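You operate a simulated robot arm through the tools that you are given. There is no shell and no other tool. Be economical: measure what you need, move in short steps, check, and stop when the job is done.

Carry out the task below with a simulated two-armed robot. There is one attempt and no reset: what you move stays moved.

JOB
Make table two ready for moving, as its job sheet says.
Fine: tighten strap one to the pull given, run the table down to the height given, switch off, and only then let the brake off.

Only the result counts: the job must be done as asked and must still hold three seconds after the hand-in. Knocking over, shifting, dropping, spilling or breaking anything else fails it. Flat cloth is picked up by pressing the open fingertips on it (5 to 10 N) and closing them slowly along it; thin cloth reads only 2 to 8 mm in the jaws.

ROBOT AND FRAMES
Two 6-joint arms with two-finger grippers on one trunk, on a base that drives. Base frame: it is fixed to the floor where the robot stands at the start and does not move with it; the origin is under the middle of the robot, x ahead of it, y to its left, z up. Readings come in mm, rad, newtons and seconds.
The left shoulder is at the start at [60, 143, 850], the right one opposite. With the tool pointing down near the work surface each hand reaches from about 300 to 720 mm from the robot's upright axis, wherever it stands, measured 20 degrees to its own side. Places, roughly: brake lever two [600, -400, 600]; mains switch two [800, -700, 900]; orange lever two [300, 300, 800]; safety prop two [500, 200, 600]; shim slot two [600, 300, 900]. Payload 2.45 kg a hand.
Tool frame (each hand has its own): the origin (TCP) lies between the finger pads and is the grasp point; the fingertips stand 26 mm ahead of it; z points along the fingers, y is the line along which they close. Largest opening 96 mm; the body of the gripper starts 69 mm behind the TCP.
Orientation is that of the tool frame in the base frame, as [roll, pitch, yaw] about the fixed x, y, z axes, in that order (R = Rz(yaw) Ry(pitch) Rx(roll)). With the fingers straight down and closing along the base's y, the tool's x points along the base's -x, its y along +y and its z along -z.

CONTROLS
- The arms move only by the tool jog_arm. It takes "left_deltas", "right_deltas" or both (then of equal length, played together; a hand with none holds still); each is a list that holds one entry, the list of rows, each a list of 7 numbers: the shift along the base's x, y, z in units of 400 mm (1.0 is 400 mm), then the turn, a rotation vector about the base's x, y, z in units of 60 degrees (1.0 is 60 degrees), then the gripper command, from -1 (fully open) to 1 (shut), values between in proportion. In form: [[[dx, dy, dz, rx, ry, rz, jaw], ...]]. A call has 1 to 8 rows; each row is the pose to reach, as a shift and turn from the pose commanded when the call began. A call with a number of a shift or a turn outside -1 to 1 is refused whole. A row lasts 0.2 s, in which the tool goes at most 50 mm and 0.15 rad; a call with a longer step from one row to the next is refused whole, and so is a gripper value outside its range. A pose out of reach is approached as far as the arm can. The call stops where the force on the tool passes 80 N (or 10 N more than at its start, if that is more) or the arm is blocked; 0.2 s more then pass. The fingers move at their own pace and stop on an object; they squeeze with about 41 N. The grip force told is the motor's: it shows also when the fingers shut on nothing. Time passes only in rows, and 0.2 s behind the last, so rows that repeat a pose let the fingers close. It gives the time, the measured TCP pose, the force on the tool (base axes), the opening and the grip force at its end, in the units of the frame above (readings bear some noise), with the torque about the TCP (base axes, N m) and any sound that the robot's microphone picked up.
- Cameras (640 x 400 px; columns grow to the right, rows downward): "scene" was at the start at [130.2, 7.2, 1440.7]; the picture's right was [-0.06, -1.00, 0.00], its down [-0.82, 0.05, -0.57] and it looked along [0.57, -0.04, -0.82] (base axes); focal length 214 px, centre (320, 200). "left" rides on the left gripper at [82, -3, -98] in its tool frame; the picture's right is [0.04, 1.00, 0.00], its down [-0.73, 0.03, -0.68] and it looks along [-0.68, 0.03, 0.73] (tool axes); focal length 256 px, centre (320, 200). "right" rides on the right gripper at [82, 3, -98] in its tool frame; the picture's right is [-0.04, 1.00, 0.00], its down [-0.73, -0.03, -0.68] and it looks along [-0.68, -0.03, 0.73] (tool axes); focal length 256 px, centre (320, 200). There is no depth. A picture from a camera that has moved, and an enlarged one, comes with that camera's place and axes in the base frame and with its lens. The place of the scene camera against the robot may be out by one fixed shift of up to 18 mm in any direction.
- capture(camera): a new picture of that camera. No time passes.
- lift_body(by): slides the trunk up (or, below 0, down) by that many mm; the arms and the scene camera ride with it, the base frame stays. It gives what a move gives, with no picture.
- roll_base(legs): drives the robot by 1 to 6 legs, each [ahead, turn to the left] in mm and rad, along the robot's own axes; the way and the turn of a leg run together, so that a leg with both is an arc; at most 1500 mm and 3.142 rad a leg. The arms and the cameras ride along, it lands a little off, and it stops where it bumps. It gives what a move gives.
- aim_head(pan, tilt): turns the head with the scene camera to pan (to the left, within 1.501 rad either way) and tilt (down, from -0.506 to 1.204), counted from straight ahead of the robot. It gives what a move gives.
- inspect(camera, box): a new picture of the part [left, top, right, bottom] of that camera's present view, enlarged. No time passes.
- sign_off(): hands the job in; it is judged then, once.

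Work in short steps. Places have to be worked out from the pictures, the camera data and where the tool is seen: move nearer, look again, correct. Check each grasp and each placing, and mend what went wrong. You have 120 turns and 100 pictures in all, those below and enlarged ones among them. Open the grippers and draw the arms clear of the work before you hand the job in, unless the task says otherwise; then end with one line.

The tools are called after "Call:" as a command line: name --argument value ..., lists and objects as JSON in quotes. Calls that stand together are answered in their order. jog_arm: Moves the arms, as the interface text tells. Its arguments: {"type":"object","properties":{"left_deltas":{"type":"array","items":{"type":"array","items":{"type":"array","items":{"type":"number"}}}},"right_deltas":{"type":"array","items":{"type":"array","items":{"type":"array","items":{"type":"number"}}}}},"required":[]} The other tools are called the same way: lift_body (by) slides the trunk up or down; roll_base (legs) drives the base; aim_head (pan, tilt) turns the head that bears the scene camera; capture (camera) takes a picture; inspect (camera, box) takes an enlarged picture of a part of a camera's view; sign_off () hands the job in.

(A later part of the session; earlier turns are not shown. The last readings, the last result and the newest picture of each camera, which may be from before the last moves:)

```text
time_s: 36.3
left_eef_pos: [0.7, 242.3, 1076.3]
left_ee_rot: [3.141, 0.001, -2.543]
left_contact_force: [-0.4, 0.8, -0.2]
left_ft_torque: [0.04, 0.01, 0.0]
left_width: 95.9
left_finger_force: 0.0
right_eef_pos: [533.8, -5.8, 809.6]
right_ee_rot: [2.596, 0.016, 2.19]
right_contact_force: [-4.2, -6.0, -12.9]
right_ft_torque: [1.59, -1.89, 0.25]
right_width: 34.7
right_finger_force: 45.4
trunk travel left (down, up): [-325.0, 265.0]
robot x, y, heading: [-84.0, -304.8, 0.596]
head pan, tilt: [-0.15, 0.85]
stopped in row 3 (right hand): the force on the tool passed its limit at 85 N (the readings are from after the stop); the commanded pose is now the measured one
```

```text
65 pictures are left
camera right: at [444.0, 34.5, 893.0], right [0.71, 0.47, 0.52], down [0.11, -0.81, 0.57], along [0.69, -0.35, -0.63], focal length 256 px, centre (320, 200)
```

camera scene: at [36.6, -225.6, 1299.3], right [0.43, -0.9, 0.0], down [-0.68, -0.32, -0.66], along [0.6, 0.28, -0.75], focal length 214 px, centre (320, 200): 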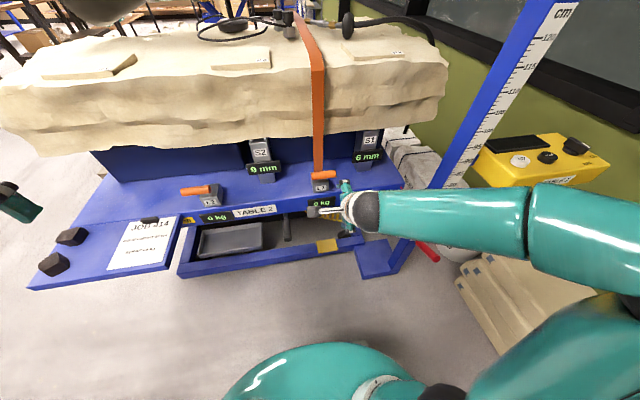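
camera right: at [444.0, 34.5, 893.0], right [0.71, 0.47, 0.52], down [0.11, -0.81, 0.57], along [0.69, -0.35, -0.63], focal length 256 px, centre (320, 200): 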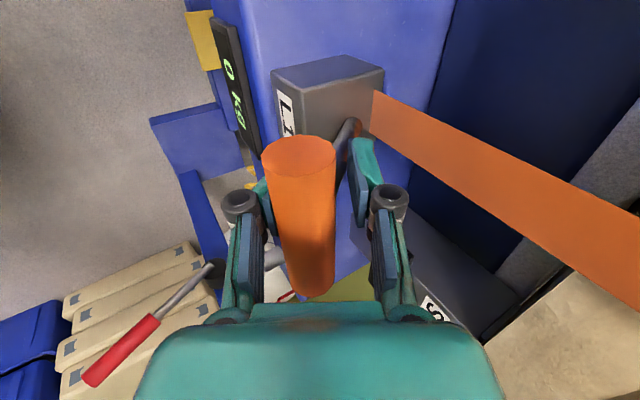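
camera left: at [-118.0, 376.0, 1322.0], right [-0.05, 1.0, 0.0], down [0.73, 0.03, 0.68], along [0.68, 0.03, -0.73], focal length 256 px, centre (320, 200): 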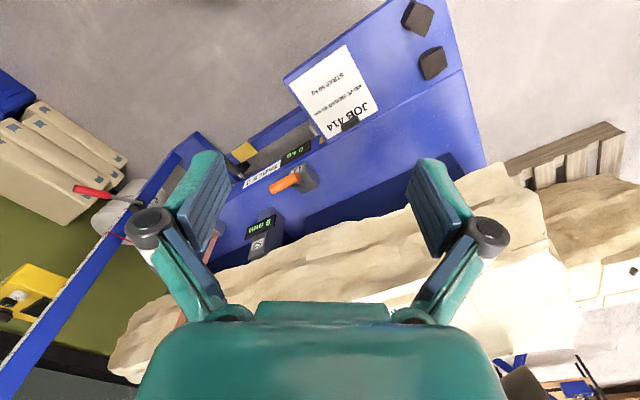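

The rod wedged the fingers because the tool turned but the lever did not. I open, back out 60 mm and look again; then I'll grip beside the rod so the grip can roll freely.

Call:
jog_arm --right_deltas '[[[0, 0, 0, 0, 0, 0, 0], [0, 0, 0, 0, 0, 0, -0.5], [-0.03, -0.02, 0.065, 0, 0, 0, -0.5], [-0.065, -0.043, 0.128, 0, 0, 0, -0.5], [-0.09, -0.06, 0.18, 0, 0, 0, -0.5]]]'

Call:
capture --camera "right"

Call:
inspect --camera "scene" --box '[270, 130, 410, 240]'

```text
time_s: 37.5
left_eef_pos: [-0.3, 242.3, 1076.3]
left_ee_rot: [-3.139, -0.001, -2.545]
left_contact_force: [0.2, 0.4, -0.3]
left_ft_torque: [-0.02, 0.02, -0.01]
left_width: 95.8
left_finger_force: 0.1
right_eef_pos: [496.4, -26.0, 884.3]
right_ee_rot: [2.59, 0.014, 2.192]
right_contact_force: [1.1, -0.2, -0.4]
right_ft_torque: [0.0, -0.01, 0.03]
right_width: 72.0
right_finger_force: 0.1
trunk travel left (down, up): [-325.0, 265.0]
robot x, y, heading: [-82.5, -305.2, 0.598]
head pan, tilt: [-0.15, 0.85]
```

```text
64 pictures are left
camera right: at [406.8, 12.0, 968.0], right [0.71, 0.47, 0.52], down [0.11, -0.81, 0.57], along [0.69, -0.35, -0.63], focal length 256 px, centre (320, 200)
```

right: 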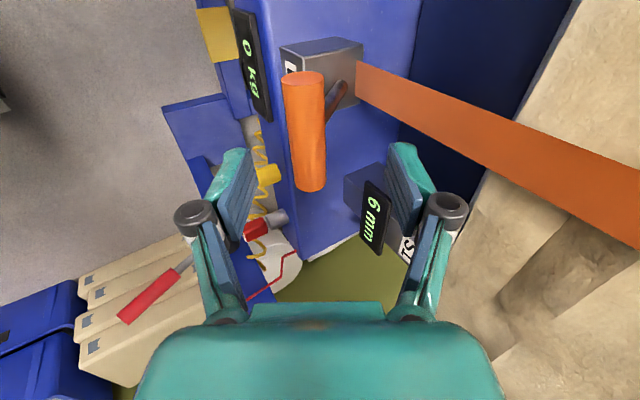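

```text
3.64 times, centred on (340, 185) of scene
camera zoom: at [36.1, -225.8, 1299.3], right [0.43, -0.9, 0.0], down [-0.68, -0.32, -0.66], along [0.6, 0.28, -0.75], focal length 780 px, centre (247, 254)
```

zoom: 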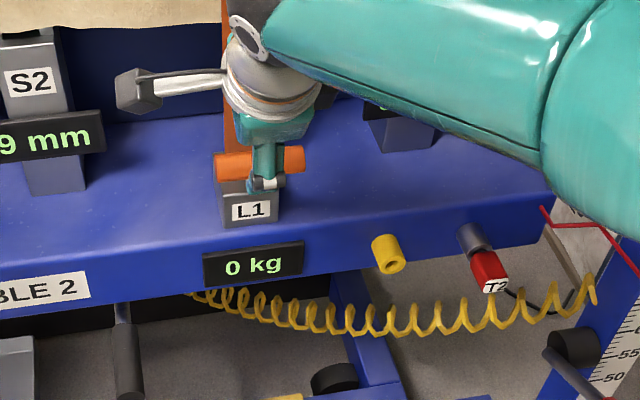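

Lever unchanged at [525, -12, 814]. I re-cage it 24 mm to the right of the rod, with the jaws at ~34 mm.

Call:
jog_arm --right_deltas '[[[0.04, -0.057, -0.047, 0, 0, 0, -0.5], [0.072, -0.036, -0.11, 0, 0, 0, -0.5], [0.105, -0.015, -0.175, 0, 0, 0, -0.5], [0.105, -0.015, -0.175, 0, 0, 0, 0.3], [0.105, -0.015, -0.175, 0, 0, 0, 0.3]]]'

Call:
capture --camera "right"

```text
time_s: 38.7
left_eef_pos: [0.1, 243.3, 1075.8]
left_ee_rot: [-3.14, 0.0, -2.546]
left_contact_force: [-0.1, 0.0, -0.4]
left_ft_torque: [0.02, 0.0, -0.02]
left_width: 96.1
left_finger_force: 0.1
right_eef_pos: [537.6, -34.0, 814.5]
right_ee_rot: [2.59, 0.013, 2.192]
right_contact_force: [-0.2, 0.5, -0.7]
right_ft_torque: [0.0, -0.01, 0.02]
right_width: 33.6
right_finger_force: 0.0
trunk travel left (down, up): [-325.0, 265.0]
robot x, y, heading: [-85.2, -304.1, 0.597]
head pan, tilt: [-0.15, 0.85]
```

```text
62 pictures are left
camera right: at [447.2, 5.1, 897.8], right [0.71, 0.47, 0.52], down [0.11, -0.81, 0.57], along [0.69, -0.35, -0.63], focal length 256 px, centre (320, 200)
```

right: 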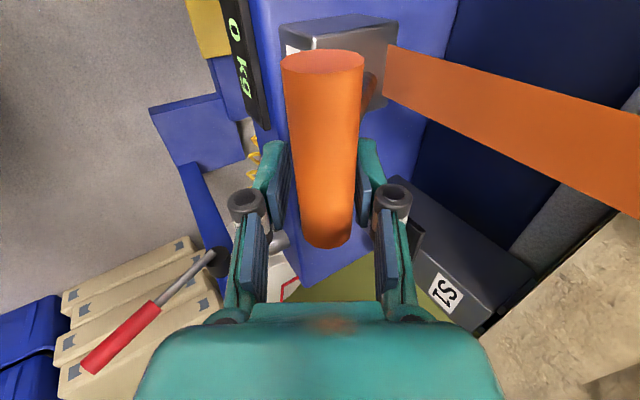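

Well caged. Now a slow down-pull of ~20 mm (no turning).

Call:
jog_arm --right_deltas '[[[-0.013, -0.009, -0.02, 0, 0, 0, 0.3], [-0.026, -0.018, -0.04, 0, 0, 0, 0.3], [-0.036, -0.024, -0.06, 0, 0, 0, 0.3]]]'

Call:
capture --camera "right"

```text
time_s: 39.5
left_eef_pos: [-0.0, 241.7, 1075.9]
left_ee_rot: [-3.14, 0.0, -2.544]
left_contact_force: [0.1, -1.2, 0.0]
left_ft_torque: [-0.01, 0.0, 0.0]
left_width: 95.8
left_finger_force: 0.1
right_eef_pos: [524.3, -43.4, 789.8]
right_ee_rot: [2.588, 0.013, 2.191]
right_contact_force: [1.7, 1.7, 3.2]
right_ft_torque: [0.01, 0.04, -0.05]
right_width: 36.5
right_finger_force: 2.6
trunk travel left (down, up): [-325.0, 265.0]
robot x, y, heading: [-82.0, -303.8, 0.59]
head pan, tilt: [-0.15, 0.85]
```

```text
61 pictures are left
camera right: at [435.0, -4.8, 873.0], right [0.71, 0.47, 0.53], down [0.11, -0.81, 0.57], along [0.69, -0.35, -0.63], focal length 256 px, centre (320, 200)
```

right: 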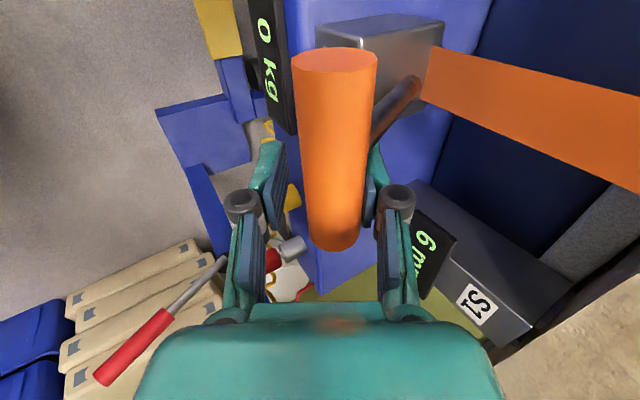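

It moves easily down. Continue along the arc in small rows.

Call:
jog_arm --right_deltas '[[[-0.01, -0.007, -0.03, 0, 0, 0, 0.3], [-0.018, -0.012, -0.06, 0, 0, 0, 0.3], [-0.019, -0.013, -0.09, 0, 0, 0, 0.3]]]'

Call:
capture --camera "right"

```text
time_s: 40.3
left_eef_pos: [-0.5, 242.9, 1077.0]
left_ee_rot: [-3.14, -0.001, -2.545]
left_contact_force: [0.0, 0.6, -0.2]
left_ft_torque: [-0.01, 0.01, -0.03]
left_width: 96.2
left_finger_force: 0.1
right_eef_pos: [517.7, -49.2, 753.1]
right_ee_rot: [2.587, 0.013, 2.19]
right_contact_force: [6.2, 4.9, 5.9]
right_ft_torque: [0.02, 0.15, 0.04]
right_width: 41.5
right_finger_force: 4.8
trunk travel left (down, up): [-325.0, 265.0]
robot x, y, heading: [-82.7, -305.4, 0.596]
head pan, tilt: [-0.15, 0.85]
```

```text
60 pictures are left
camera right: at [427.4, -9.1, 836.6], right [0.71, 0.47, 0.53], down [0.11, -0.81, 0.57], along [0.69, -0.35, -0.63], focal length 256 px, centre (320, 200)
```

right: 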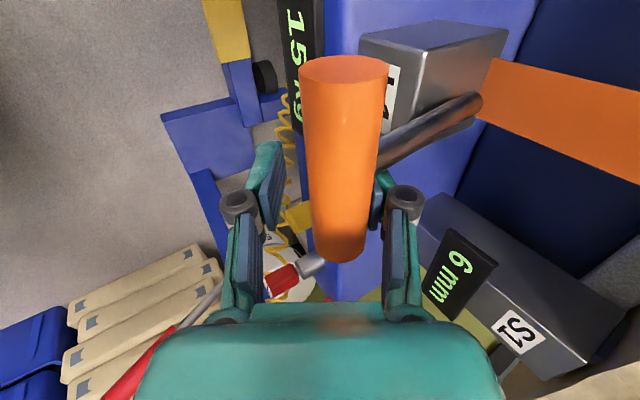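

Display reads 15 kg. I raise the lever back up the same arc and see whether it holds.

Call:
jog_arm --right_deltas '[[[0.001, 0.001, 0.03, 0, 0, 0, 0.3], [0.009, 0.006, 0.06, 0, 0, 0, 0.3], [0.019, 0.013, 0.09, 0, 0, 0, 0.3], [0.032, 0.022, 0.11, 0, 0, 0, 0.3], [0.05, 0.033, 0.14, 0, 0, 0, 0.3], [0.063, 0.042, 0.16, 0, 0, 0, 0.3]]]'

Call:
capture --camera "right"

```text
time_s: 41.7
left_eef_pos: [-0.0, 243.1, 1075.4]
left_ee_rot: [-3.139, 0.001, -2.546]
left_contact_force: [0.4, 0.3, -0.4]
left_ft_torque: [-0.01, -0.02, 0.01]
left_width: 96.1
left_finger_force: 0.1
right_eef_pos: [542.6, -33.3, 818.2]
right_ee_rot: [2.592, 0.011, 2.19]
right_contact_force: [0.4, 0.0, -0.2]
right_ft_torque: [0.0, -0.03, 0.0]
right_width: 33.3
right_finger_force: 0.0
trunk travel left (down, up): [-325.0, 265.0]
robot x, y, heading: [-78.9, -304.0, 0.596]
head pan, tilt: [-0.15, 0.85]
```

```text
59 pictures are left
camera right: at [452.3, 6.1, 900.0], right [0.71, 0.47, 0.52], down [0.11, -0.81, 0.57], along [0.69, -0.35, -0.63], focal length 256 px, centre (320, 200)
```

right: 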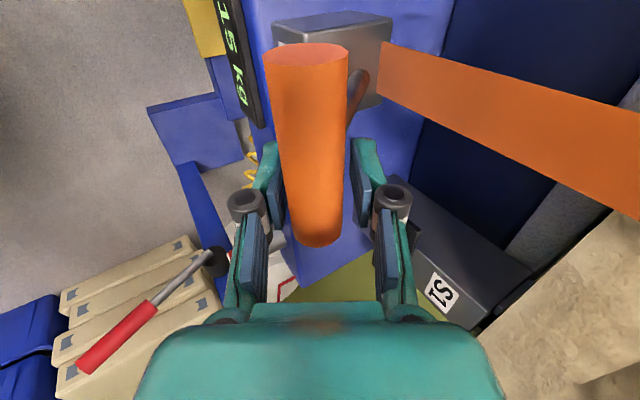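

15 kg holds. Second stroke down.

Call:
jog_arm --right_deltas '[[[-0.018, -0.012, -0.025, 0, 0, 0, 0.3], [-0.036, -0.024, -0.06, 0, 0, 0, 0.3], [-0.053, -0.035, -0.1, 0, 0, 0, 0.3], [-0.0625, -0.041, -0.135, 0, 0, 0, 0.3], [-0.064, -0.042, -0.165, 0, 0, 0, 0.3]]]'

Call:
inspect --camera "right" --box '[240, 0, 400, 130]'

```text
time_s: 42.9
left_eef_pos: [-0.7, 242.5, 1075.4]
left_ee_rot: [-3.14, -0.001, -2.544]
left_contact_force: [-0.6, 0.3, 0.0]
left_ft_torque: [0.01, -0.02, -0.01]
left_width: 96.2
left_finger_force: 0.0
right_eef_pos: [517.2, -48.9, 753.1]
right_ee_rot: [2.587, 0.013, 2.192]
right_contact_force: [5.3, 5.1, 7.1]
right_ft_torque: [0.0, 0.16, 0.02]
right_width: 41.5
right_finger_force: 5.0
trunk travel left (down, up): [-325.0, 265.0]
robot x, y, heading: [-82.7, -307.1, 0.594]
head pan, tilt: [-0.15, 0.85]
```

```text
3.08 times, centred on (320, 65) of right
camera zoom: at [426.6, -9.4, 836.4], right [0.71, 0.47, 0.53], down [0.11, -0.81, 0.57], along [0.69, -0.35, -0.63], focal length 788 px, centre (320, 615)
```

zoom: 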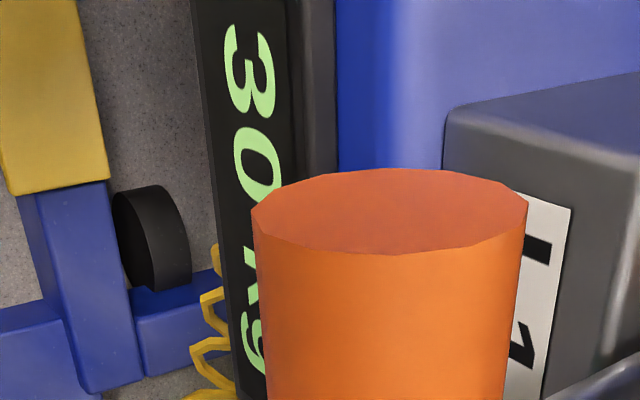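

30 kg: 15 kg per stroke. Return up, and third stroke down, with a check.

Call:
jog_arm --right_deltas '[[[0.001, 0.001, 0.03, 0, 0, 0, 0.3], [0.009, 0.006, 0.06, 0, 0, 0, 0.3], [0.019, 0.013, 0.09, 0, 0, 0, 0.3], [0.032, 0.022, 0.11, 0, 0, 0, 0.3], [0.05, 0.033, 0.14, 0, 0, 0, 0.3], [0.063, 0.042, 0.16, 0, 0, 0, 0.3]]]'

Call:
jog_arm --right_deltas '[[[-0.018, -0.012, -0.025, 0, 0, 0, 0.3], [-0.036, -0.024, -0.06, 0, 0, 0, 0.3], [-0.053, -0.035, -0.1, 0, 0, 0, 0.3], [-0.0625, -0.041, -0.135, 0, 0, 0, 0.3], [-0.064, -0.042, -0.165, 0, 0, 0, 0.3]]]'

Call:
inspect --camera "right" --box '[240, 0, 400, 130]'

```text
time_s: 44.3
left_eef_pos: [-1.1, 242.6, 1078.4]
left_ee_rot: [-3.139, 0.001, -2.544]
left_contact_force: [0.3, 0.1, 0.7]
left_ft_torque: [-0.02, 0.05, -0.02]
left_width: 95.8
left_finger_force: 0.1
right_eef_pos: [541.1, -31.2, 814.7]
right_ee_rot: [2.591, 0.012, 2.189]
right_contact_force: [0.7, 1.6, -0.9]
right_ft_torque: [-0.01, -0.04, -0.01]
right_width: 33.6
right_finger_force: 0.1
trunk travel left (down, up): [-325.0, 265.0]
robot x, y, heading: [-79.8, -306.6, 0.591]
head pan, tilt: [-0.15, 0.85]
```

```text
time_s: 45.5
left_eef_pos: [-0.3, 242.8, 1075.5]
left_ee_rot: [-3.139, 0.0, -2.545]
left_contact_force: [-1.4, 0.5, 0.5]
left_ft_torque: [0.03, 0.03, 0.04]
left_width: 96.2
left_finger_force: 0.0
right_eef_pos: [517.3, -47.8, 749.4]
right_ee_rot: [2.589, 0.011, 2.191]
right_contact_force: [6.0, 5.2, 6.3]
right_ft_torque: [-0.09, 0.16, 0.07]
right_width: 42.5
right_finger_force: 5.1
trunk travel left (down, up): [-325.0, 265.0]
robot x, y, heading: [-81.3, -303.5, 0.59]
head pan, tilt: [-0.15, 0.85]
```

```text
3.08 times, centred on (320, 65) of right
camera zoom: at [428.1, -8.9, 832.6], right [0.71, 0.47, 0.53], down [0.11, -0.81, 0.57], along [0.69, -0.35, -0.63], focal length 788 px, centre (320, 615)
```

zoom: 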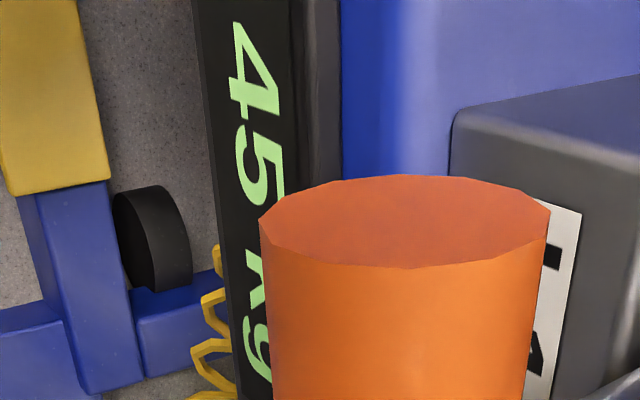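

45 kg. Fourth stroke.

Call:
jog_arm --right_deltas '[[[0.001, 0.001, 0.035, 0, 0, 0, 0.3], [0.009, 0.006, 0.065, 0, 0, 0, 0.3], [0.019, 0.013, 0.095, 0, 0, 0, 0.3], [0.032, 0.022, 0.12, 0, 0, 0, 0.3], [0.05, 0.033, 0.145, 0, 0, 0, 0.3], [0.063, 0.042, 0.165, 0, 0, 0, 0.3]]]'

Call:
jog_arm --right_deltas '[[[-0.018, -0.012, -0.025, 0, 0, 0, 0.3], [-0.036, -0.024, -0.06, 0, 0, 0, 0.3], [-0.053, -0.035, -0.1, 0, 0, 0, 0.3], [-0.0625, -0.041, -0.135, 0, 0, 0, 0.3], [-0.064, -0.042, -0.165, 0, 0, 0, 0.3]]]'

Call:
inspect --camera "right" --box '[240, 0, 400, 130]'

```text
time_s: 46.9
left_eef_pos: [-0.8, 242.3, 1076.8]
left_ee_rot: [-3.139, -0.002, -2.545]
left_contact_force: [0.4, 0.1, 0.8]
left_ft_torque: [0.0, 0.03, 0.04]
left_width: 96.1
left_finger_force: 0.1
right_eef_pos: [540.9, -33.3, 814.9]
right_ee_rot: [2.593, 0.013, 2.19]
right_contact_force: [-0.2, -0.1, -0.1]
right_ft_torque: [0.0, 0.0, -0.01]
right_width: 33.6
right_finger_force: 0.1
trunk travel left (down, up): [-325.0, 265.0]
robot x, y, heading: [-83.8, -307.1, 0.595]
head pan, tilt: [-0.15, 0.85]
```

```text
time_s: 48.1
left_eef_pos: [-0.4, 242.3, 1076.6]
left_ee_rot: [-3.14, -0.002, -2.544]
left_contact_force: [0.4, -0.2, 0.0]
left_ft_torque: [-0.02, 0.0, 0.01]
left_width: 96.3
left_finger_force: 0.1
right_eef_pos: [517.6, -49.4, 749.7]
right_ee_rot: [2.588, 0.013, 2.191]
right_contact_force: [5.9, 4.0, 6.1]
right_ft_torque: [-0.05, 0.14, 0.01]
right_width: 42.5
right_finger_force: 5.7
trunk travel left (down, up): [-325.0, 265.0]
robot x, y, heading: [-83.2, -302.5, 0.594]
head pan, tilt: [-0.15, 0.85]
```

```text
3.08 times, centred on (320, 65) of right
camera zoom: at [428.6, -9.4, 832.9], right [0.71, 0.47, 0.53], down [0.11, -0.81, 0.57], along [0.69, -0.35, -0.63], focal length 788 px, centre (320, 615)
```

zoom: 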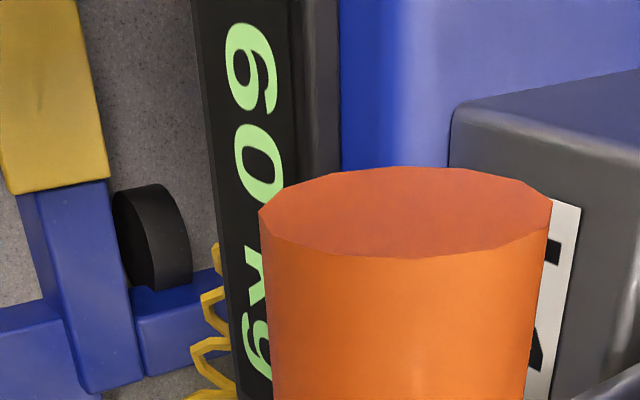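

60 kg. Bring the lever up to rest, open, and back out along the tool axis.

Call:
jog_arm --right_deltas '[[[0.001, 0.001, 0.035, 0, 0, 0, 0.3], [0.009, 0.006, 0.065, 0, 0, 0, 0.3], [0.019, 0.013, 0.095, 0, 0, 0, 0.3], [0.032, 0.022, 0.12, 0, 0, 0, 0.3], [0.05, 0.033, 0.145, 0, 0, 0, 0.3], [0.06, 0.04, 0.163, 0, 0, 0, 0.3]]]'

Call:
jog_arm --right_deltas '[[[0, 0, 0, 0, 0, 0, -0.5], [0, 0, 0, 0, 0, 0, -0.5], [-0.04, -0.027, 0.08, 0, 0, 0, -0.5], [-0.085, -0.055, 0.16, 0, 0, 0, -0.5], [-0.13, -0.085, 0.25, 0, 0, 0, -0.5], [-0.17, -0.12, 0.34, 0, 0, 0, -0.5], [-0.21, -0.16, 0.44, 0, 0, 0, -0.5]]]'

Call:
capture --camera "scene"

```text
time_s: 49.5
left_eef_pos: [-1.1, 242.8, 1076.6]
left_ee_rot: [-3.141, -0.001, -2.543]
left_contact_force: [-0.7, 0.6, 0.1]
left_ft_torque: [0.01, 0.01, 0.01]
left_width: 96.1
left_finger_force: 0.1
right_eef_pos: [539.0, -33.7, 815.6]
right_ee_rot: [2.59, 0.012, 2.191]
right_contact_force: [0.0, -0.2, 1.2]
right_ft_torque: [0.01, 0.0, 0.02]
right_width: 33.5
right_finger_force: 0.0
trunk travel left (down, up): [-325.0, 265.0]
robot x, y, heading: [-81.5, -302.2, 0.597]
head pan, tilt: [-0.15, 0.85]
```

```text
time_s: 51.1
left_eef_pos: [-1.1, 242.5, 1076.9]
left_ee_rot: [-3.141, 0.003, -2.547]
left_contact_force: [-0.5, 0.1, 0.1]
left_ft_torque: [-0.01, -0.02, 0.0]
left_width: 96.1
left_finger_force: 0.2
right_eef_pos: [456.0, -94.9, 987.6]
right_ee_rot: [2.591, 0.013, 2.192]
right_contact_force: [0.3, -1.4, 0.0]
right_ft_torque: [-0.02, -0.01, -0.01]
right_width: 71.9
right_finger_force: 0.0
trunk travel left (down, up): [-325.0, 265.0]
robot x, y, heading: [-83.3, -304.7, 0.589]
head pan, tilt: [-0.15, 0.85]
```

```text
55 pictures are left
camera scene: at [35.9, -226.1, 1299.3], right [0.43, -0.9, 0.0], down [-0.68, -0.32, -0.66], along [0.6, 0.28, -0.75], focal length 214 px, centre (320, 200)
```

scene: 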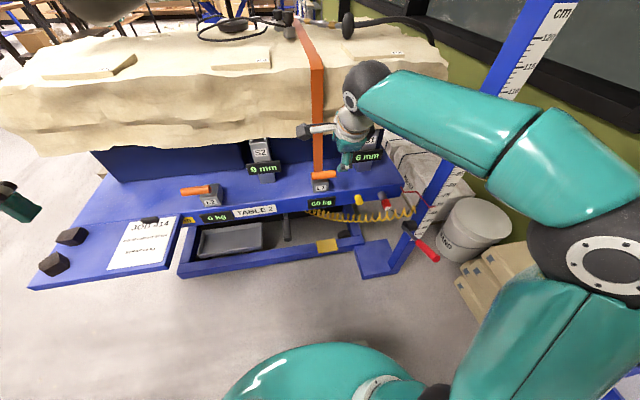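

Strap shows 60 kg. Check the yellow label beside L2's display and the prop's state.

Call:
inspect --camera "scene" --box '[170, 195, 250, 245]'

Call:
inspect --camera "scene" --box '[260, 180, 350, 260]'

```text
8.00 times, centred on (210, 220) of scene
camera zoom: at [35.9, -226.1, 1299.3], right [0.43, -0.9, 0.0], down [-0.68, -0.32, -0.66], along [0.6, 0.28, -0.75], focal length 1716 px, centre (1200, 40)
```

zoom: 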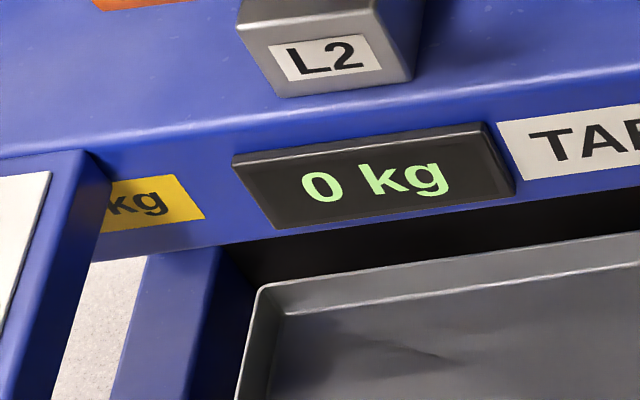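

```text
5.00 times, centred on (305, 220) of scene
camera zoom: at [35.9, -226.1, 1299.3], right [0.43, -0.9, 0.0], down [-0.68, -0.32, -0.66], along [0.6, 0.28, -0.75], focal length 1072 px, centre (395, 100)
```

zoom: 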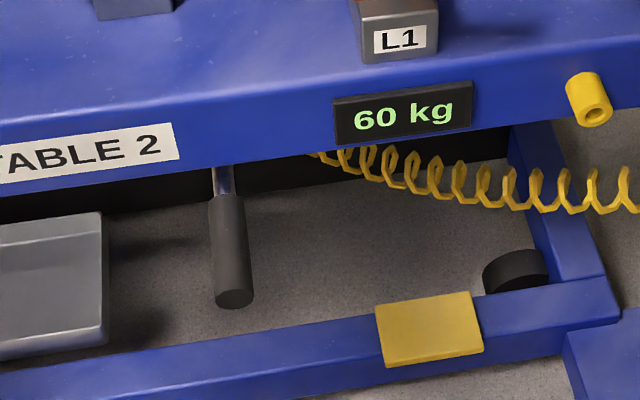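

Prop hangs free; strap done. I untilt the right hand and pull it in before driving to the control box (DOWN button worked out at [739, -597, 931], UP at [687, -523, 934]).

Call:
jog_arm --right_deltas '[[[-0.08, -0.055, 0.02, -0.074, 0.109, 0, 1], [-0.16, -0.11, 0.04, -0.147, 0.218, 0, 1], [-0.24, -0.16, 0.06, -0.221, 0.327, 0, 1], [-0.31, -0.21, 0.08, -0.294, 0.436, 0, 1]]]'

Call:
roll_base --legs '[[-280, 0], [0, -0.764]]'

Call:
aim_head --pan -0.3 --tilt 0.5

Call:
capture --camera "scene"

```text
time_s: 52.1
left_eef_pos: [-0.0, 242.9, 1075.3]
left_ee_rot: [-3.139, -0.001, -2.546]
left_contact_force: [0.5, -0.3, 0.2]
left_ft_torque: [-0.02, -0.02, -0.02]
left_width: 95.7
left_finger_force: 0.0
right_eef_pos: [330.2, -180.6, 1021.5]
right_ee_rot: [3.139, -0.004, 2.195]
right_contact_force: [0.4, 0.4, -0.3]
right_ft_torque: [0.02, -0.02, -0.02]
right_width: 0.0
right_finger_force: 28.7
trunk travel left (down, up): [-325.0, 265.0]
robot x, y, heading: [-81.8, -307.4, 0.59]
head pan, tilt: [-0.15, 0.85]
```

```text
time_s: 56.4
left_eef_pos: [133.8, -130.0, 1077.2]
left_ee_rot: [-3.14, -0.001, 2.953]
left_contact_force: [-0.4, 0.8, -0.1]
left_ft_torque: [0.0, 0.02, -0.03]
left_width: 95.6
left_finger_force: 0.0
right_eef_pos: [69.2, -666.0, 1021.4]
right_ee_rot: [3.141, -0.002, 1.408]
right_contact_force: [0.0, 0.4, 0.2]
right_ft_torque: [-0.03, -0.01, 0.0]
right_width: 0.0
right_finger_force: 28.8
trunk travel left (down, up): [-325.0, 265.0]
robot x, y, heading: [-306.1, -430.9, -0.187]
head pan, tilt: [-0.15, 0.85]
```

```text
time_s: 57.2
left_eef_pos: [133.5, -131.6, 1076.5]
left_ee_rot: [-3.142, 0.0, 2.953]
left_contact_force: [0.4, -0.8, 0.2]
left_ft_torque: [0.02, -0.06, -0.03]
left_width: 96.1
left_finger_force: 0.1
right_eef_pos: [69.1, -665.4, 1021.5]
right_ee_rot: [3.139, -0.006, 1.409]
right_contact_force: [0.3, -0.8, -0.2]
right_ft_torque: [0.01, 0.02, 0.01]
right_width: 0.1
right_finger_force: 28.2
trunk travel left (down, up): [-325.0, 265.0]
robot x, y, heading: [-309.7, -432.3, -0.187]
head pan, tilt: [-0.3, 0.499]
```

```text
52 pictures are left
camera scene: at [-169.0, -476.7, 1329.1], right [-0.47, -0.88, 0.0], down [-0.42, 0.23, -0.88], along [0.77, -0.41, -0.48], focal length 214 px, centre (320, 200)
```

scene: 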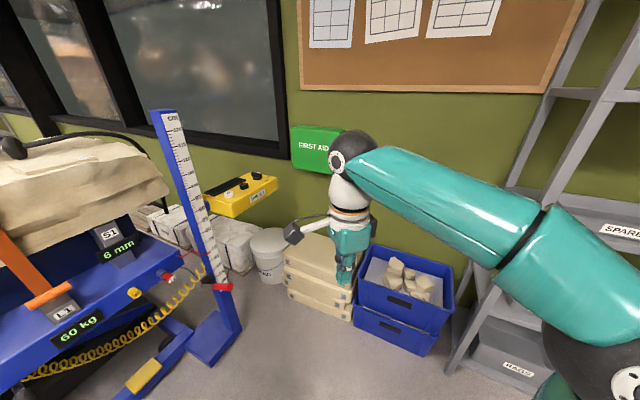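

Clear floor to the box. I pull the left hand in a little, then drive to about [180, -560], heading 0.28.

Call:
jog_arm --left_deltas '[[[-0.11, 0.02, 0, 0, 0, 0, 1], [-0.22, 0.04, 0, 0, 0, 0, 1], [-0.33, 0.06, 0, 0, 0, 0, 1]]]'

Call:
roll_base --legs '[[0, -0.07], [500, 0], [0, 0.536]]'

Call:
aim_head --pan -0.35 --tilt 0.6

Call:
capture --camera "scene"

Call:
capture --camera "right"

```text
time_s: 58.0
left_eef_pos: [0.1, -104.5, 1074.8]
left_ee_rot: [-3.141, 0.002, 2.954]
left_contact_force: [0.5, 0.6, 0.4]
left_ft_torque: [0.02, -0.02, -0.02]
left_width: 0.1
left_finger_force: 22.2
right_eef_pos: [67.4, -666.1, 1021.9]
right_ee_rot: [3.14, -0.002, 1.409]
right_contact_force: [1.0, 0.5, 0.8]
right_ft_torque: [0.03, 0.02, -0.01]
right_width: 0.0
right_finger_force: 28.7
trunk travel left (down, up): [-325.0, 265.0]
robot x, y, heading: [-306.3, -437.3, -0.19]
head pan, tilt: [-0.3, 0.499]
```

```text
time_s: 63.2
left_eef_pos: [300.4, -127.2, 1076.1]
left_ee_rot: [-3.14, 0.001, -2.849]
left_contact_force: [-0.1, 0.0, -0.3]
left_ft_torque: [0.01, -0.01, 0.04]
left_width: 0.0
left_finger_force: 28.9
right_eef_pos: [619.5, -594.1, 1022.1]
right_ee_rot: [3.14, -0.003, 1.888]
right_contact_force: [-0.5, -0.1, 0.1]
right_ft_torque: [-0.02, -0.01, 0.03]
right_width: 0.0
right_finger_force: 28.2
trunk travel left (down, up): [-325.0, 265.0]
robot x, y, heading: [181.6, -580.0, 0.295]
head pan, tilt: [-0.3, 0.499]
```

```text
time_s: 63.8
left_eef_pos: [303.3, -127.1, 1075.8]
left_ee_rot: [3.141, 0.0, -2.85]
left_contact_force: [-0.8, -0.3, 0.8]
left_ft_torque: [0.02, -0.02, 0.01]
left_width: 0.1
left_finger_force: 28.6
right_eef_pos: [619.5, -594.0, 1021.1]
right_ee_rot: [3.14, -0.003, 1.89]
right_contact_force: [-0.1, 0.3, 0.1]
right_ft_torque: [0.06, 0.01, 0.01]
right_width: 0.1
right_finger_force: 28.2
trunk travel left (down, up): [-325.0, 265.0]
robot x, y, heading: [184.4, -576.4, 0.292]
head pan, tilt: [-0.351, 0.6]
```

```text
51 pictures are left
camera scene: at [328.8, -554.6, 1320.2], right [-0.06, -1.0, 0.0], down [-0.56, 0.03, -0.83], along [0.82, -0.05, -0.56], focal length 214 px, centre (320, 200)
```

scene: 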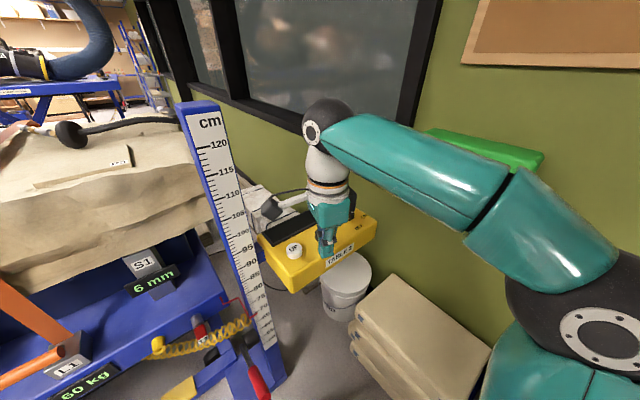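

```text
50 pictures are left
camera right: at [595.6, -516.3, 1119.5], right [0.96, 0.27, 0.0], down [0.2, -0.71, 0.68], along [0.19, -0.65, -0.74], focal length 256 px, centre (320, 200)
```

right: 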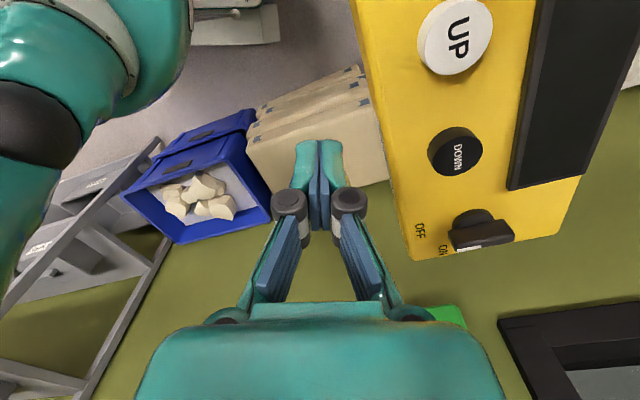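

DOWN confirmed at [739, -598, 931] from the hand camera. Zoom on the pointer for the starting reading while I move above DOWN with closed fingers.

Call:
inspect --camera "scene" --box '[190, 240, 300, 340]'

Call:
jog_arm --right_deltas '[[[0.1, -0.003, -0.02, 0, 0, 0, 1], [0.2, -0.006, -0.05, 0, 0, 0, 1], [0.298, -0.009, -0.11, 0, 0, 0, 1]]]'

Call:
capture --camera "right"

```text
4.00 times, centred on (245, 290) of scene
camera zoom: at [328.8, -554.6, 1320.2], right [-0.06, -1.0, 0.0], down [-0.56, 0.03, -0.83], along [0.82, -0.05, -0.56], focal length 858 px, centre (620, -160)
```

zoom: 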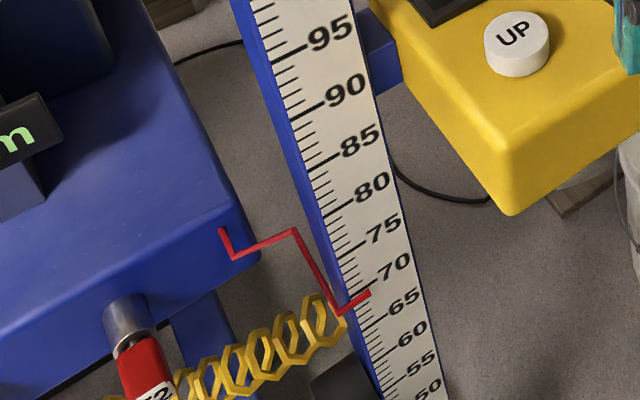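

```text
time_s: 64.6
left_eef_pos: [302.1, -126.1, 1075.3]
left_ee_rot: [-3.14, -0.001, -2.852]
left_contact_force: [0.1, -0.5, 0.4]
left_ft_torque: [-0.06, 0.02, -0.01]
left_width: 0.2
left_finger_force: 28.3
right_eef_pos: [739.1, -596.8, 973.9]
right_ee_rot: [3.142, -0.002, 1.888]
right_contact_force: [0.3, -0.3, 0.0]
right_ft_torque: [0.02, 0.01, -0.01]
right_width: 0.0
right_finger_force: 28.5
trunk travel left (down, up): [-325.0, 265.0]
robot x, y, heading: [184.1, -574.8, 0.292]
head pan, tilt: [-0.351, 0.6]
```

```text
48 pictures are left
camera right: at [715.0, -518.2, 1071.8], right [0.96, 0.27, 0.0], down [0.2, -0.71, 0.68], along [0.19, -0.65, -0.74], focal length 256 px, centre (320, 200)
```

right: 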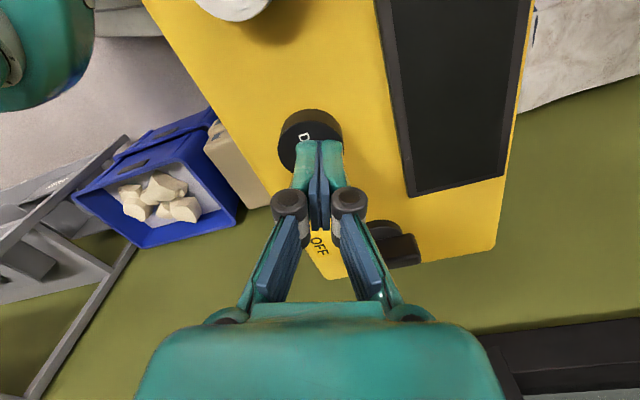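

Fingertips are over DOWN. Lower in small steps to feel it.

Call:
jog_arm --right_deltas '[[[0, 0, -0.025, 0, 0, 0, 1], [0, 0, -0.0375, 0, 0, 0, 1]]]'

Call:
inspect --camera "scene" --box '[225, 280, 275, 330]'

```text
time_s: 65.2
left_eef_pos: [299.1, -127.8, 1076.1]
left_ee_rot: [-3.139, 0.002, -2.847]
left_contact_force: [-0.5, -0.4, -0.3]
left_ft_torque: [0.02, 0.0, 0.02]
left_width: 0.0
left_finger_force: 28.2
right_eef_pos: [738.1, -596.2, 963.6]
right_ee_rot: [3.135, -0.005, 1.889]
right_contact_force: [1.4, -0.6, 11.9]
right_ft_torque: [-0.04, 0.02, 0.1]
right_width: 6.1
right_finger_force: 28.8
trunk travel left (down, up): [-325.0, 265.0]
robot x, y, heading: [184.7, -578.7, 0.294]
head pan, tilt: [-0.351, 0.6]
```

```text
8.00 times, centred on (250, 305) of scene
camera zoom: at [327.7, -554.0, 1320.5], right [-0.06, -1.0, 0.0], down [-0.56, 0.03, -0.83], along [0.82, -0.05, -0.56], focal length 1716 px, centre (880, -640)
```

zoom: 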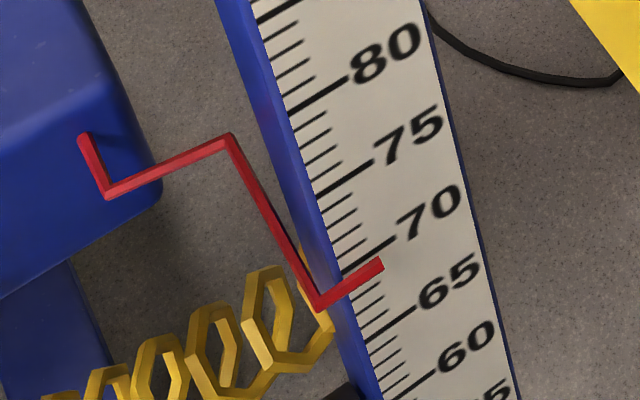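

Contact (12 N) at TCP z 964, table hardly moved. Press a bit further for a short hold.

Call:
jog_arm --right_deltas '[[[0, 0, -0.012, 0, 0, 0, 1], [0, 0, -0.02, 0, 0, 0, 1]]]'

Call:
inspect --camera "scene" --box '[225, 280, 275, 330]'

```text
time_s: 65.8
left_eef_pos: [300.3, -126.8, 1076.9]
left_ee_rot: [-3.14, 0.002, -2.848]
left_contact_force: [0.7, -1.3, -0.9]
left_ft_torque: [0.0, 0.01, 0.03]
left_width: 0.2
left_finger_force: 28.1
right_eef_pos: [738.2, -595.2, 960.2]
right_ee_rot: [3.123, -0.005, 1.884]
right_contact_force: [11.5, 3.4, 50.3]
right_ft_torque: [-0.03, -0.3, 0.34]
right_width: 5.9
right_finger_force: 28.9
trunk travel left (down, up): [-325.0, 265.0]
robot x, y, heading: [183.3, -574.3, 0.301]
head pan, tilt: [-0.351, 0.6]
```

```text
8.00 times, centred on (250, 305) of scene
camera zoom: at [325.9, -553.5, 1321.1], right [-0.06, -1.0, 0.0], down [-0.56, 0.03, -0.83], along [0.82, -0.05, -0.56], focal length 1716 px, centre (880, -640)
```

zoom: 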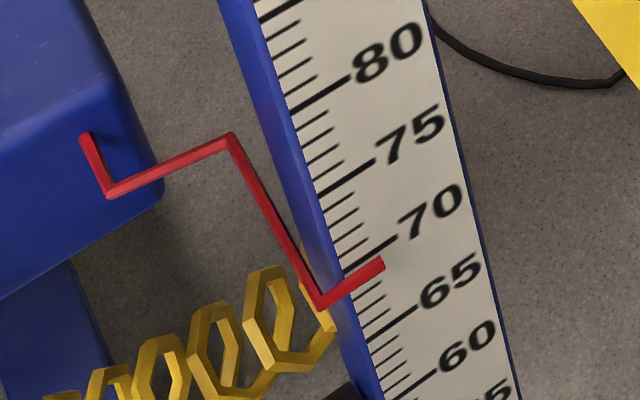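

No motion yet at 50 N. Look at the button from the hand camera, and hold longer.

Call:
jog_arm --right_deltas '[[[0, 0, 0, 0, 0, 0, 1], [0, 0, 0, 0, 0, 0, 1], [0, 0, 0, 0, 0, 0, 1], [0, 0, 0, 0, 0, 0, 1]]]'

Call:
capture --camera "right"

Call:
capture --camera "scene"

```text
time_s: 66.8
left_eef_pos: [298.7, -125.9, 1075.6]
left_ee_rot: [-3.14, 0.001, -2.849]
left_contact_force: [0.5, -0.1, 0.4]
left_ft_torque: [0.02, -0.02, 0.02]
left_width: 0.0
left_finger_force: 28.2
right_eef_pos: [738.2, -596.9, 960.1]
right_ee_rot: [3.121, -0.004, 1.884]
right_contact_force: [14.5, 5.4, 52.6]
right_ft_torque: [0.01, -0.35, 0.05]
right_width: 6.0
right_finger_force: 28.8
trunk travel left (down, up): [-325.0, 265.0]
robot x, y, heading: [185.8, -577.5, 0.291]
head pan, tilt: [-0.351, 0.6]
```

```text
45 pictures are left
camera right: at [712.3, -519.3, 1058.3], right [0.96, 0.27, 0.02], down [0.19, -0.71, 0.67], along [0.19, -0.65, -0.74], focal length 256 px, centre (320, 200)
```

right: 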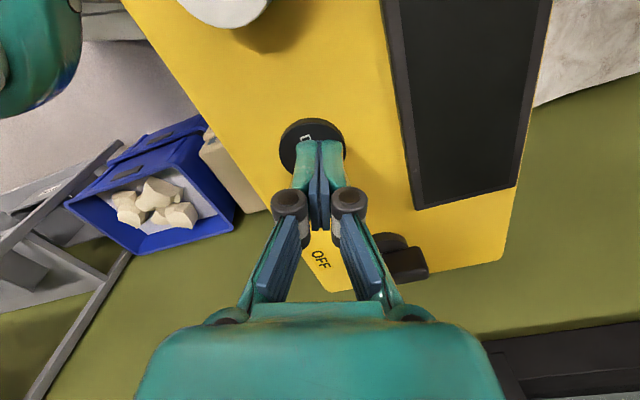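

```text
44 pictures are left
camera scene: at [325.8, -553.1, 1320.6], right [-0.06, -1.0, 0.0], down [-0.56, 0.03, -0.83], along [0.82, -0.05, -0.56], focal length 214 px, centre (320, 200)
```

scene: 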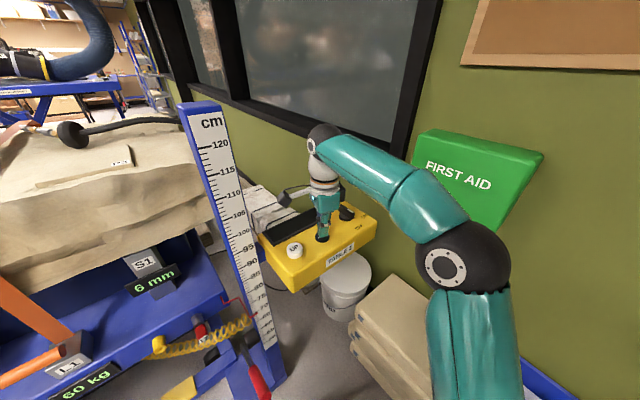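

Button is down but nothing moves. I lift off and inspect the box closely (switch, display) and the T2 plug.

Call:
jog_arm --right_deltas '[[[0, 0, 0.05, 0, 0, 0, 1], [-0.05, 0.0, 0.15, 0, 0, 0, 1], [-0.15, 0.0, 0.2, 0, 0, 0, 1], [-0.26, 0.0, 0.2, 0, 0, 0, 1]]]'

Call:
inspect --camera "right" --box '[360, 100, 640, 275]'

Call:
inspect --camera "scene" --box '[140, 280, 290, 400]'

```text
time_s: 67.8
left_eef_pos: [301.3, -127.7, 1075.8]
left_ee_rot: [-3.141, 0.001, -2.848]
left_contact_force: [0.5, 0.3, 0.1]
left_ft_torque: [-0.01, -0.02, 0.02]
left_width: 0.3
left_finger_force: 28.6
right_eef_pos: [633.3, -595.8, 1036.8]
right_ee_rot: [-3.142, -0.002, 1.889]
right_contact_force: [-0.4, 1.0, 0.6]
right_ft_torque: [0.01, 0.02, -0.01]
right_width: 0.0
right_finger_force: 28.5
trunk travel left (down, up): [-325.0, 265.0]
robot x, y, heading: [184.2, -578.2, 0.29]
head pan, tilt: [-0.351, 0.6]
```

```text
2.29 times, centred on (500, 188) of right
camera zoom: at [608.9, -518.2, 1134.3], right [0.96, 0.27, 0.0], down [0.2, -0.71, 0.68], along [0.19, -0.65, -0.74], focal length 585 px, centre (-91, 229)
```

zoom: 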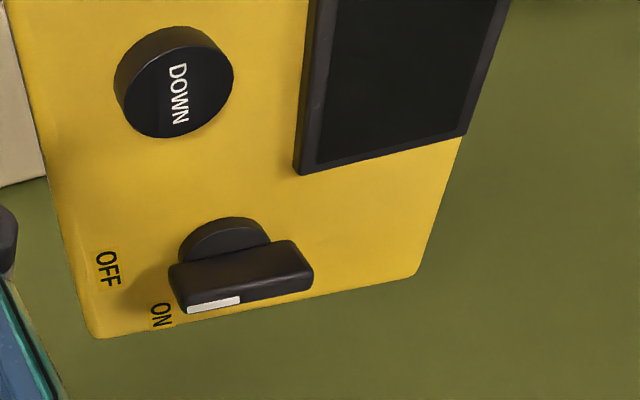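

```text
3.33 times, centred on (215, 340) of scene
camera zoom: at [328.0, -554.2, 1320.2], right [-0.06, -1.0, 0.0], down [-0.56, 0.03, -0.83], along [0.82, -0.05, -0.56], focal length 715 px, centre (670, -267)
```

zoom: 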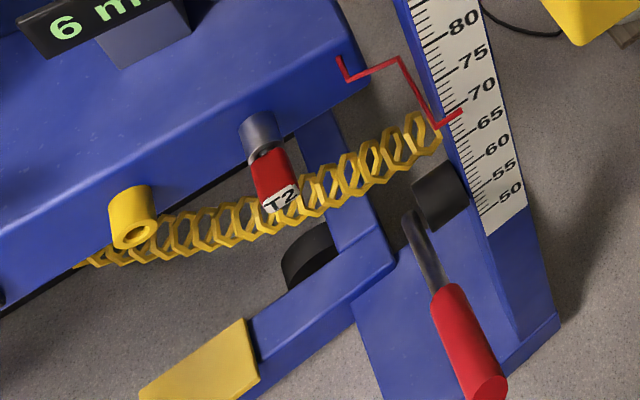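

The enlarged view shows the knob's white mark really points along the OFF label (bar lies along −n, OFF is that way; ON is ~40–45° round), and the display is dark: the table has no power. I turn the hand to straddle the knob bar, centred about [807, -660, 949].

Call:
jog_arm --right_deltas '[[[0, 0, 0, 0, 0, 0.14, 1], [0, 0, 0.01, 0, 0, 0.28, 1], [0, 0, 0.02, 0, 0, 0.42, 1], [0, 0, 0.03, 0, 0, 0.56, 0.5], [0, 0, 0.03, 0, 0, 0.7, 0], [0, 0, 0.03, 0, 0, 0.84, 0], [0, 0, 0.03, 0, 0, 0.98, 0]]]'

Call:
jog_arm --right_deltas '[[[0, 0, 0, 0, 0, 0.13, 0], [0.06, -0.02, 0, 0, 0, 0.26, 0], [0.12, -0.05, 0, 0, 0, 0.39, 0], [0.18, -0.08, 0, 0, 0, 0.52, 0], [0.24, -0.11, 0, 0, 0, 0.65, 0], [0.3, -0.14, 0, 0, 0, 0.755, 0]]]'

Call:
capture --camera "right"

```text
time_s: 69.4
left_eef_pos: [300.3, -127.0, 1075.9]
left_ee_rot: [-3.14, 0.001, -2.851]
left_contact_force: [-1.1, 0.0, -0.4]
left_ft_torque: [0.03, 0.0, -0.03]
left_width: 0.0
left_finger_force: 28.8
right_eef_pos: [634.9, -596.8, 1046.7]
right_ee_rot: [3.14, -0.004, 2.919]
right_contact_force: [-0.3, -0.3, 0.1]
right_ft_torque: [-0.05, 0.02, 0.0]
right_width: 47.7
right_finger_force: 0.1
trunk travel left (down, up): [-325.0, 265.0]
robot x, y, heading: [184.7, -576.5, 0.295]
head pan, tilt: [-0.351, 0.6]
```

```text
time_s: 70.8
left_eef_pos: [300.9, -126.5, 1075.3]
left_ee_rot: [3.141, 0.001, -2.849]
left_contact_force: [0.6, 0.0, -0.2]
left_ft_torque: [-0.01, 0.01, 0.02]
left_width: 0.2
left_finger_force: 28.0
right_eef_pos: [747.7, -657.5, 1038.1]
right_ee_rot: [3.141, 0.0, -2.576]
right_contact_force: [-0.2, -0.1, 0.1]
right_ft_torque: [-0.01, 0.02, 0.02]
right_width: 47.9
right_finger_force: 0.0
right hand out of reach, approached as far as the arm can: row 6
trunk travel left (down, up): [-325.0, 265.0]
robot x, y, heading: [188.7, -578.7, 0.29]
head pan, tilt: [-0.351, 0.6]
```

```text
41 pictures are left
camera right: at [674.9, -698.4, 1134.3], right [-0.5, 0.87, 0.0], down [0.64, 0.37, 0.68], along [0.59, 0.34, -0.73], focal length 256 px, centre (320, 200)
```

right: 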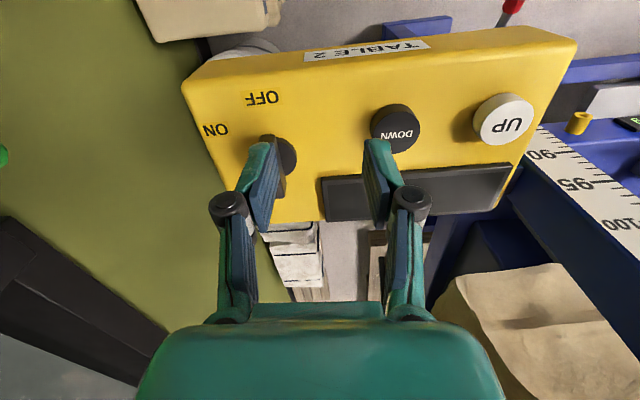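

The arm is at its reach limit; the ON/OFF labels agree with my reading (bar points to OFF). I shift the base to about [270, -680], heading 0.39, by backing off and coming in again.

Call:
roll_base --legs '[[-250, 0], [0, -0.389], [323, 0], [0, 0.49]]'

Call:
capture --camera "right"

```text
time_s: 77.3
left_eef_pos: [332.1, -217.8, 1075.7]
left_ee_rot: [-3.139, -0.001, -2.745]
left_contact_force: [0.1, 0.5, -0.3]
left_ft_torque: [0.02, 0.04, -0.02]
left_width: 0.0
left_finger_force: 28.9
right_eef_pos: [829.9, -699.9, 1035.9]
right_ee_rot: [-3.14, -0.001, -2.474]
right_contact_force: [0.4, 0.8, -0.1]
right_ft_torque: [-0.02, 0.02, -0.02]
right_width: 48.1
right_finger_force: 0.1
trunk travel left (down, up): [-325.0, 265.0]
robot x, y, heading: [270.1, -697.6, 0.396]
head pan, tilt: [-0.351, 0.6]
```

```text
40 pictures are left
camera right: at [762.2, -747.2, 1134.5], right [-0.59, 0.81, 0.0], down [0.59, 0.43, 0.68], along [0.55, 0.4, -0.73], focal length 256 px, centre (320, 200)
```

right: 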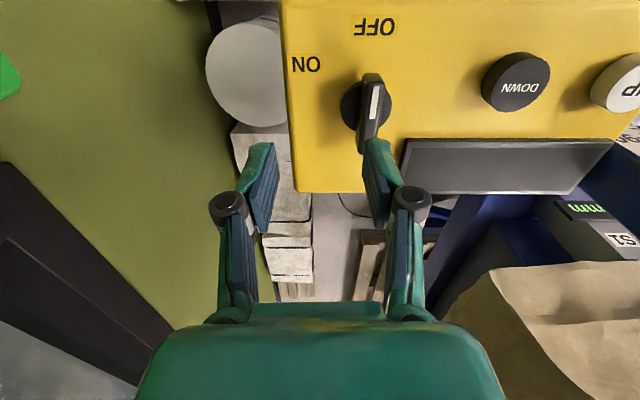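

Clear now: the pointer is on OFF. Knob axis ≈ [805, -669]. Move above it, then check alignment.

Call:
jog_arm --right_deltas '[[[-0.03, 0.04, -0.03, 0, 0, 0, 0], [-0.063, 0.076, -0.1, 0, 0, 0, 0]]]'

Call:
capture --camera "right"

```text
time_s: 77.9
left_eef_pos: [332.0, -218.6, 1075.7]
left_ee_rot: [-3.138, 0.0, -2.747]
left_contact_force: [0.6, 0.1, -0.3]
left_ft_torque: [0.01, 0.01, -0.01]
left_width: 0.0
left_finger_force: 28.2
right_eef_pos: [803.9, -669.7, 997.9]
right_ee_rot: [3.141, 0.0, -2.474]
right_contact_force: [-0.4, -0.1, -0.4]
right_ft_torque: [0.0, 0.01, 0.0]
right_width: 48.1
right_finger_force: 0.1
trunk travel left (down, up): [-325.0, 265.0]
robot x, y, heading: [269.4, -697.9, 0.392]
head pan, tilt: [-0.351, 0.6]
```

```text
39 pictures are left
camera right: at [737.0, -717.7, 1094.9], right [-0.59, 0.81, 0.0], down [0.59, 0.43, 0.68], along [0.55, 0.4, -0.73], focal length 256 px, centre (320, 200)
```

right: 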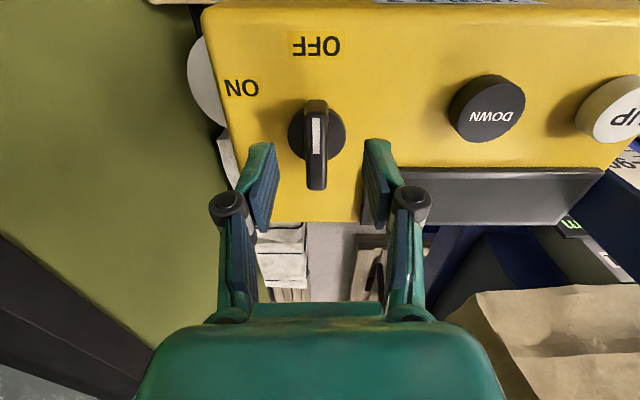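

Aligned. Lower 30 mm and close on the bar.

Call:
jog_arm --right_deltas '[[[0, -0.004, -0.04, 0, 0, 0, 0], [0, -0.004, -0.075, 0, 0, 0, 0], [0, -0.004, -0.075, 0, 0, 0, 1], [0, -0.004, -0.075, 0, 0, 0, 1], [0, -0.004, -0.075, 0, 0, 0, 1]]]'

Call:
capture --camera "right"

```text
time_s: 79.1
left_eef_pos: [332.9, -218.6, 1076.1]
left_ee_rot: [-3.141, 0.002, -2.744]
left_contact_force: [0.0, 0.2, -0.4]
left_ft_torque: [0.0, 0.02, -0.05]
left_width: 0.0
left_finger_force: 28.2
right_eef_pos: [806.7, -672.0, 966.4]
right_ee_rot: [-3.141, 0.002, -2.476]
right_contact_force: [5.8, -8.4, -0.9]
right_ft_torque: [-0.03, -0.59, -0.09]
right_width: 14.0
right_finger_force: 40.9
trunk travel left (down, up): [-325.0, 265.0]
robot x, y, heading: [269.3, -699.7, 0.396]
head pan, tilt: [-0.351, 0.6]
```

```text
38 pictures are left
camera right: at [737.6, -720.0, 1063.7], right [-0.58, 0.81, 0.0], down [0.59, 0.43, 0.68], along [0.55, 0.4, -0.73], focal length 256 px, centre (320, 200)
```

right: 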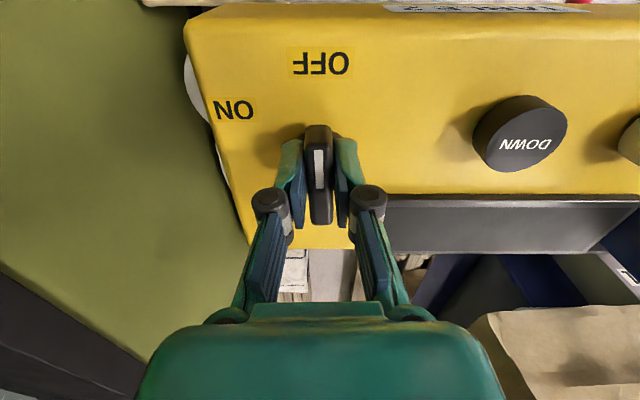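

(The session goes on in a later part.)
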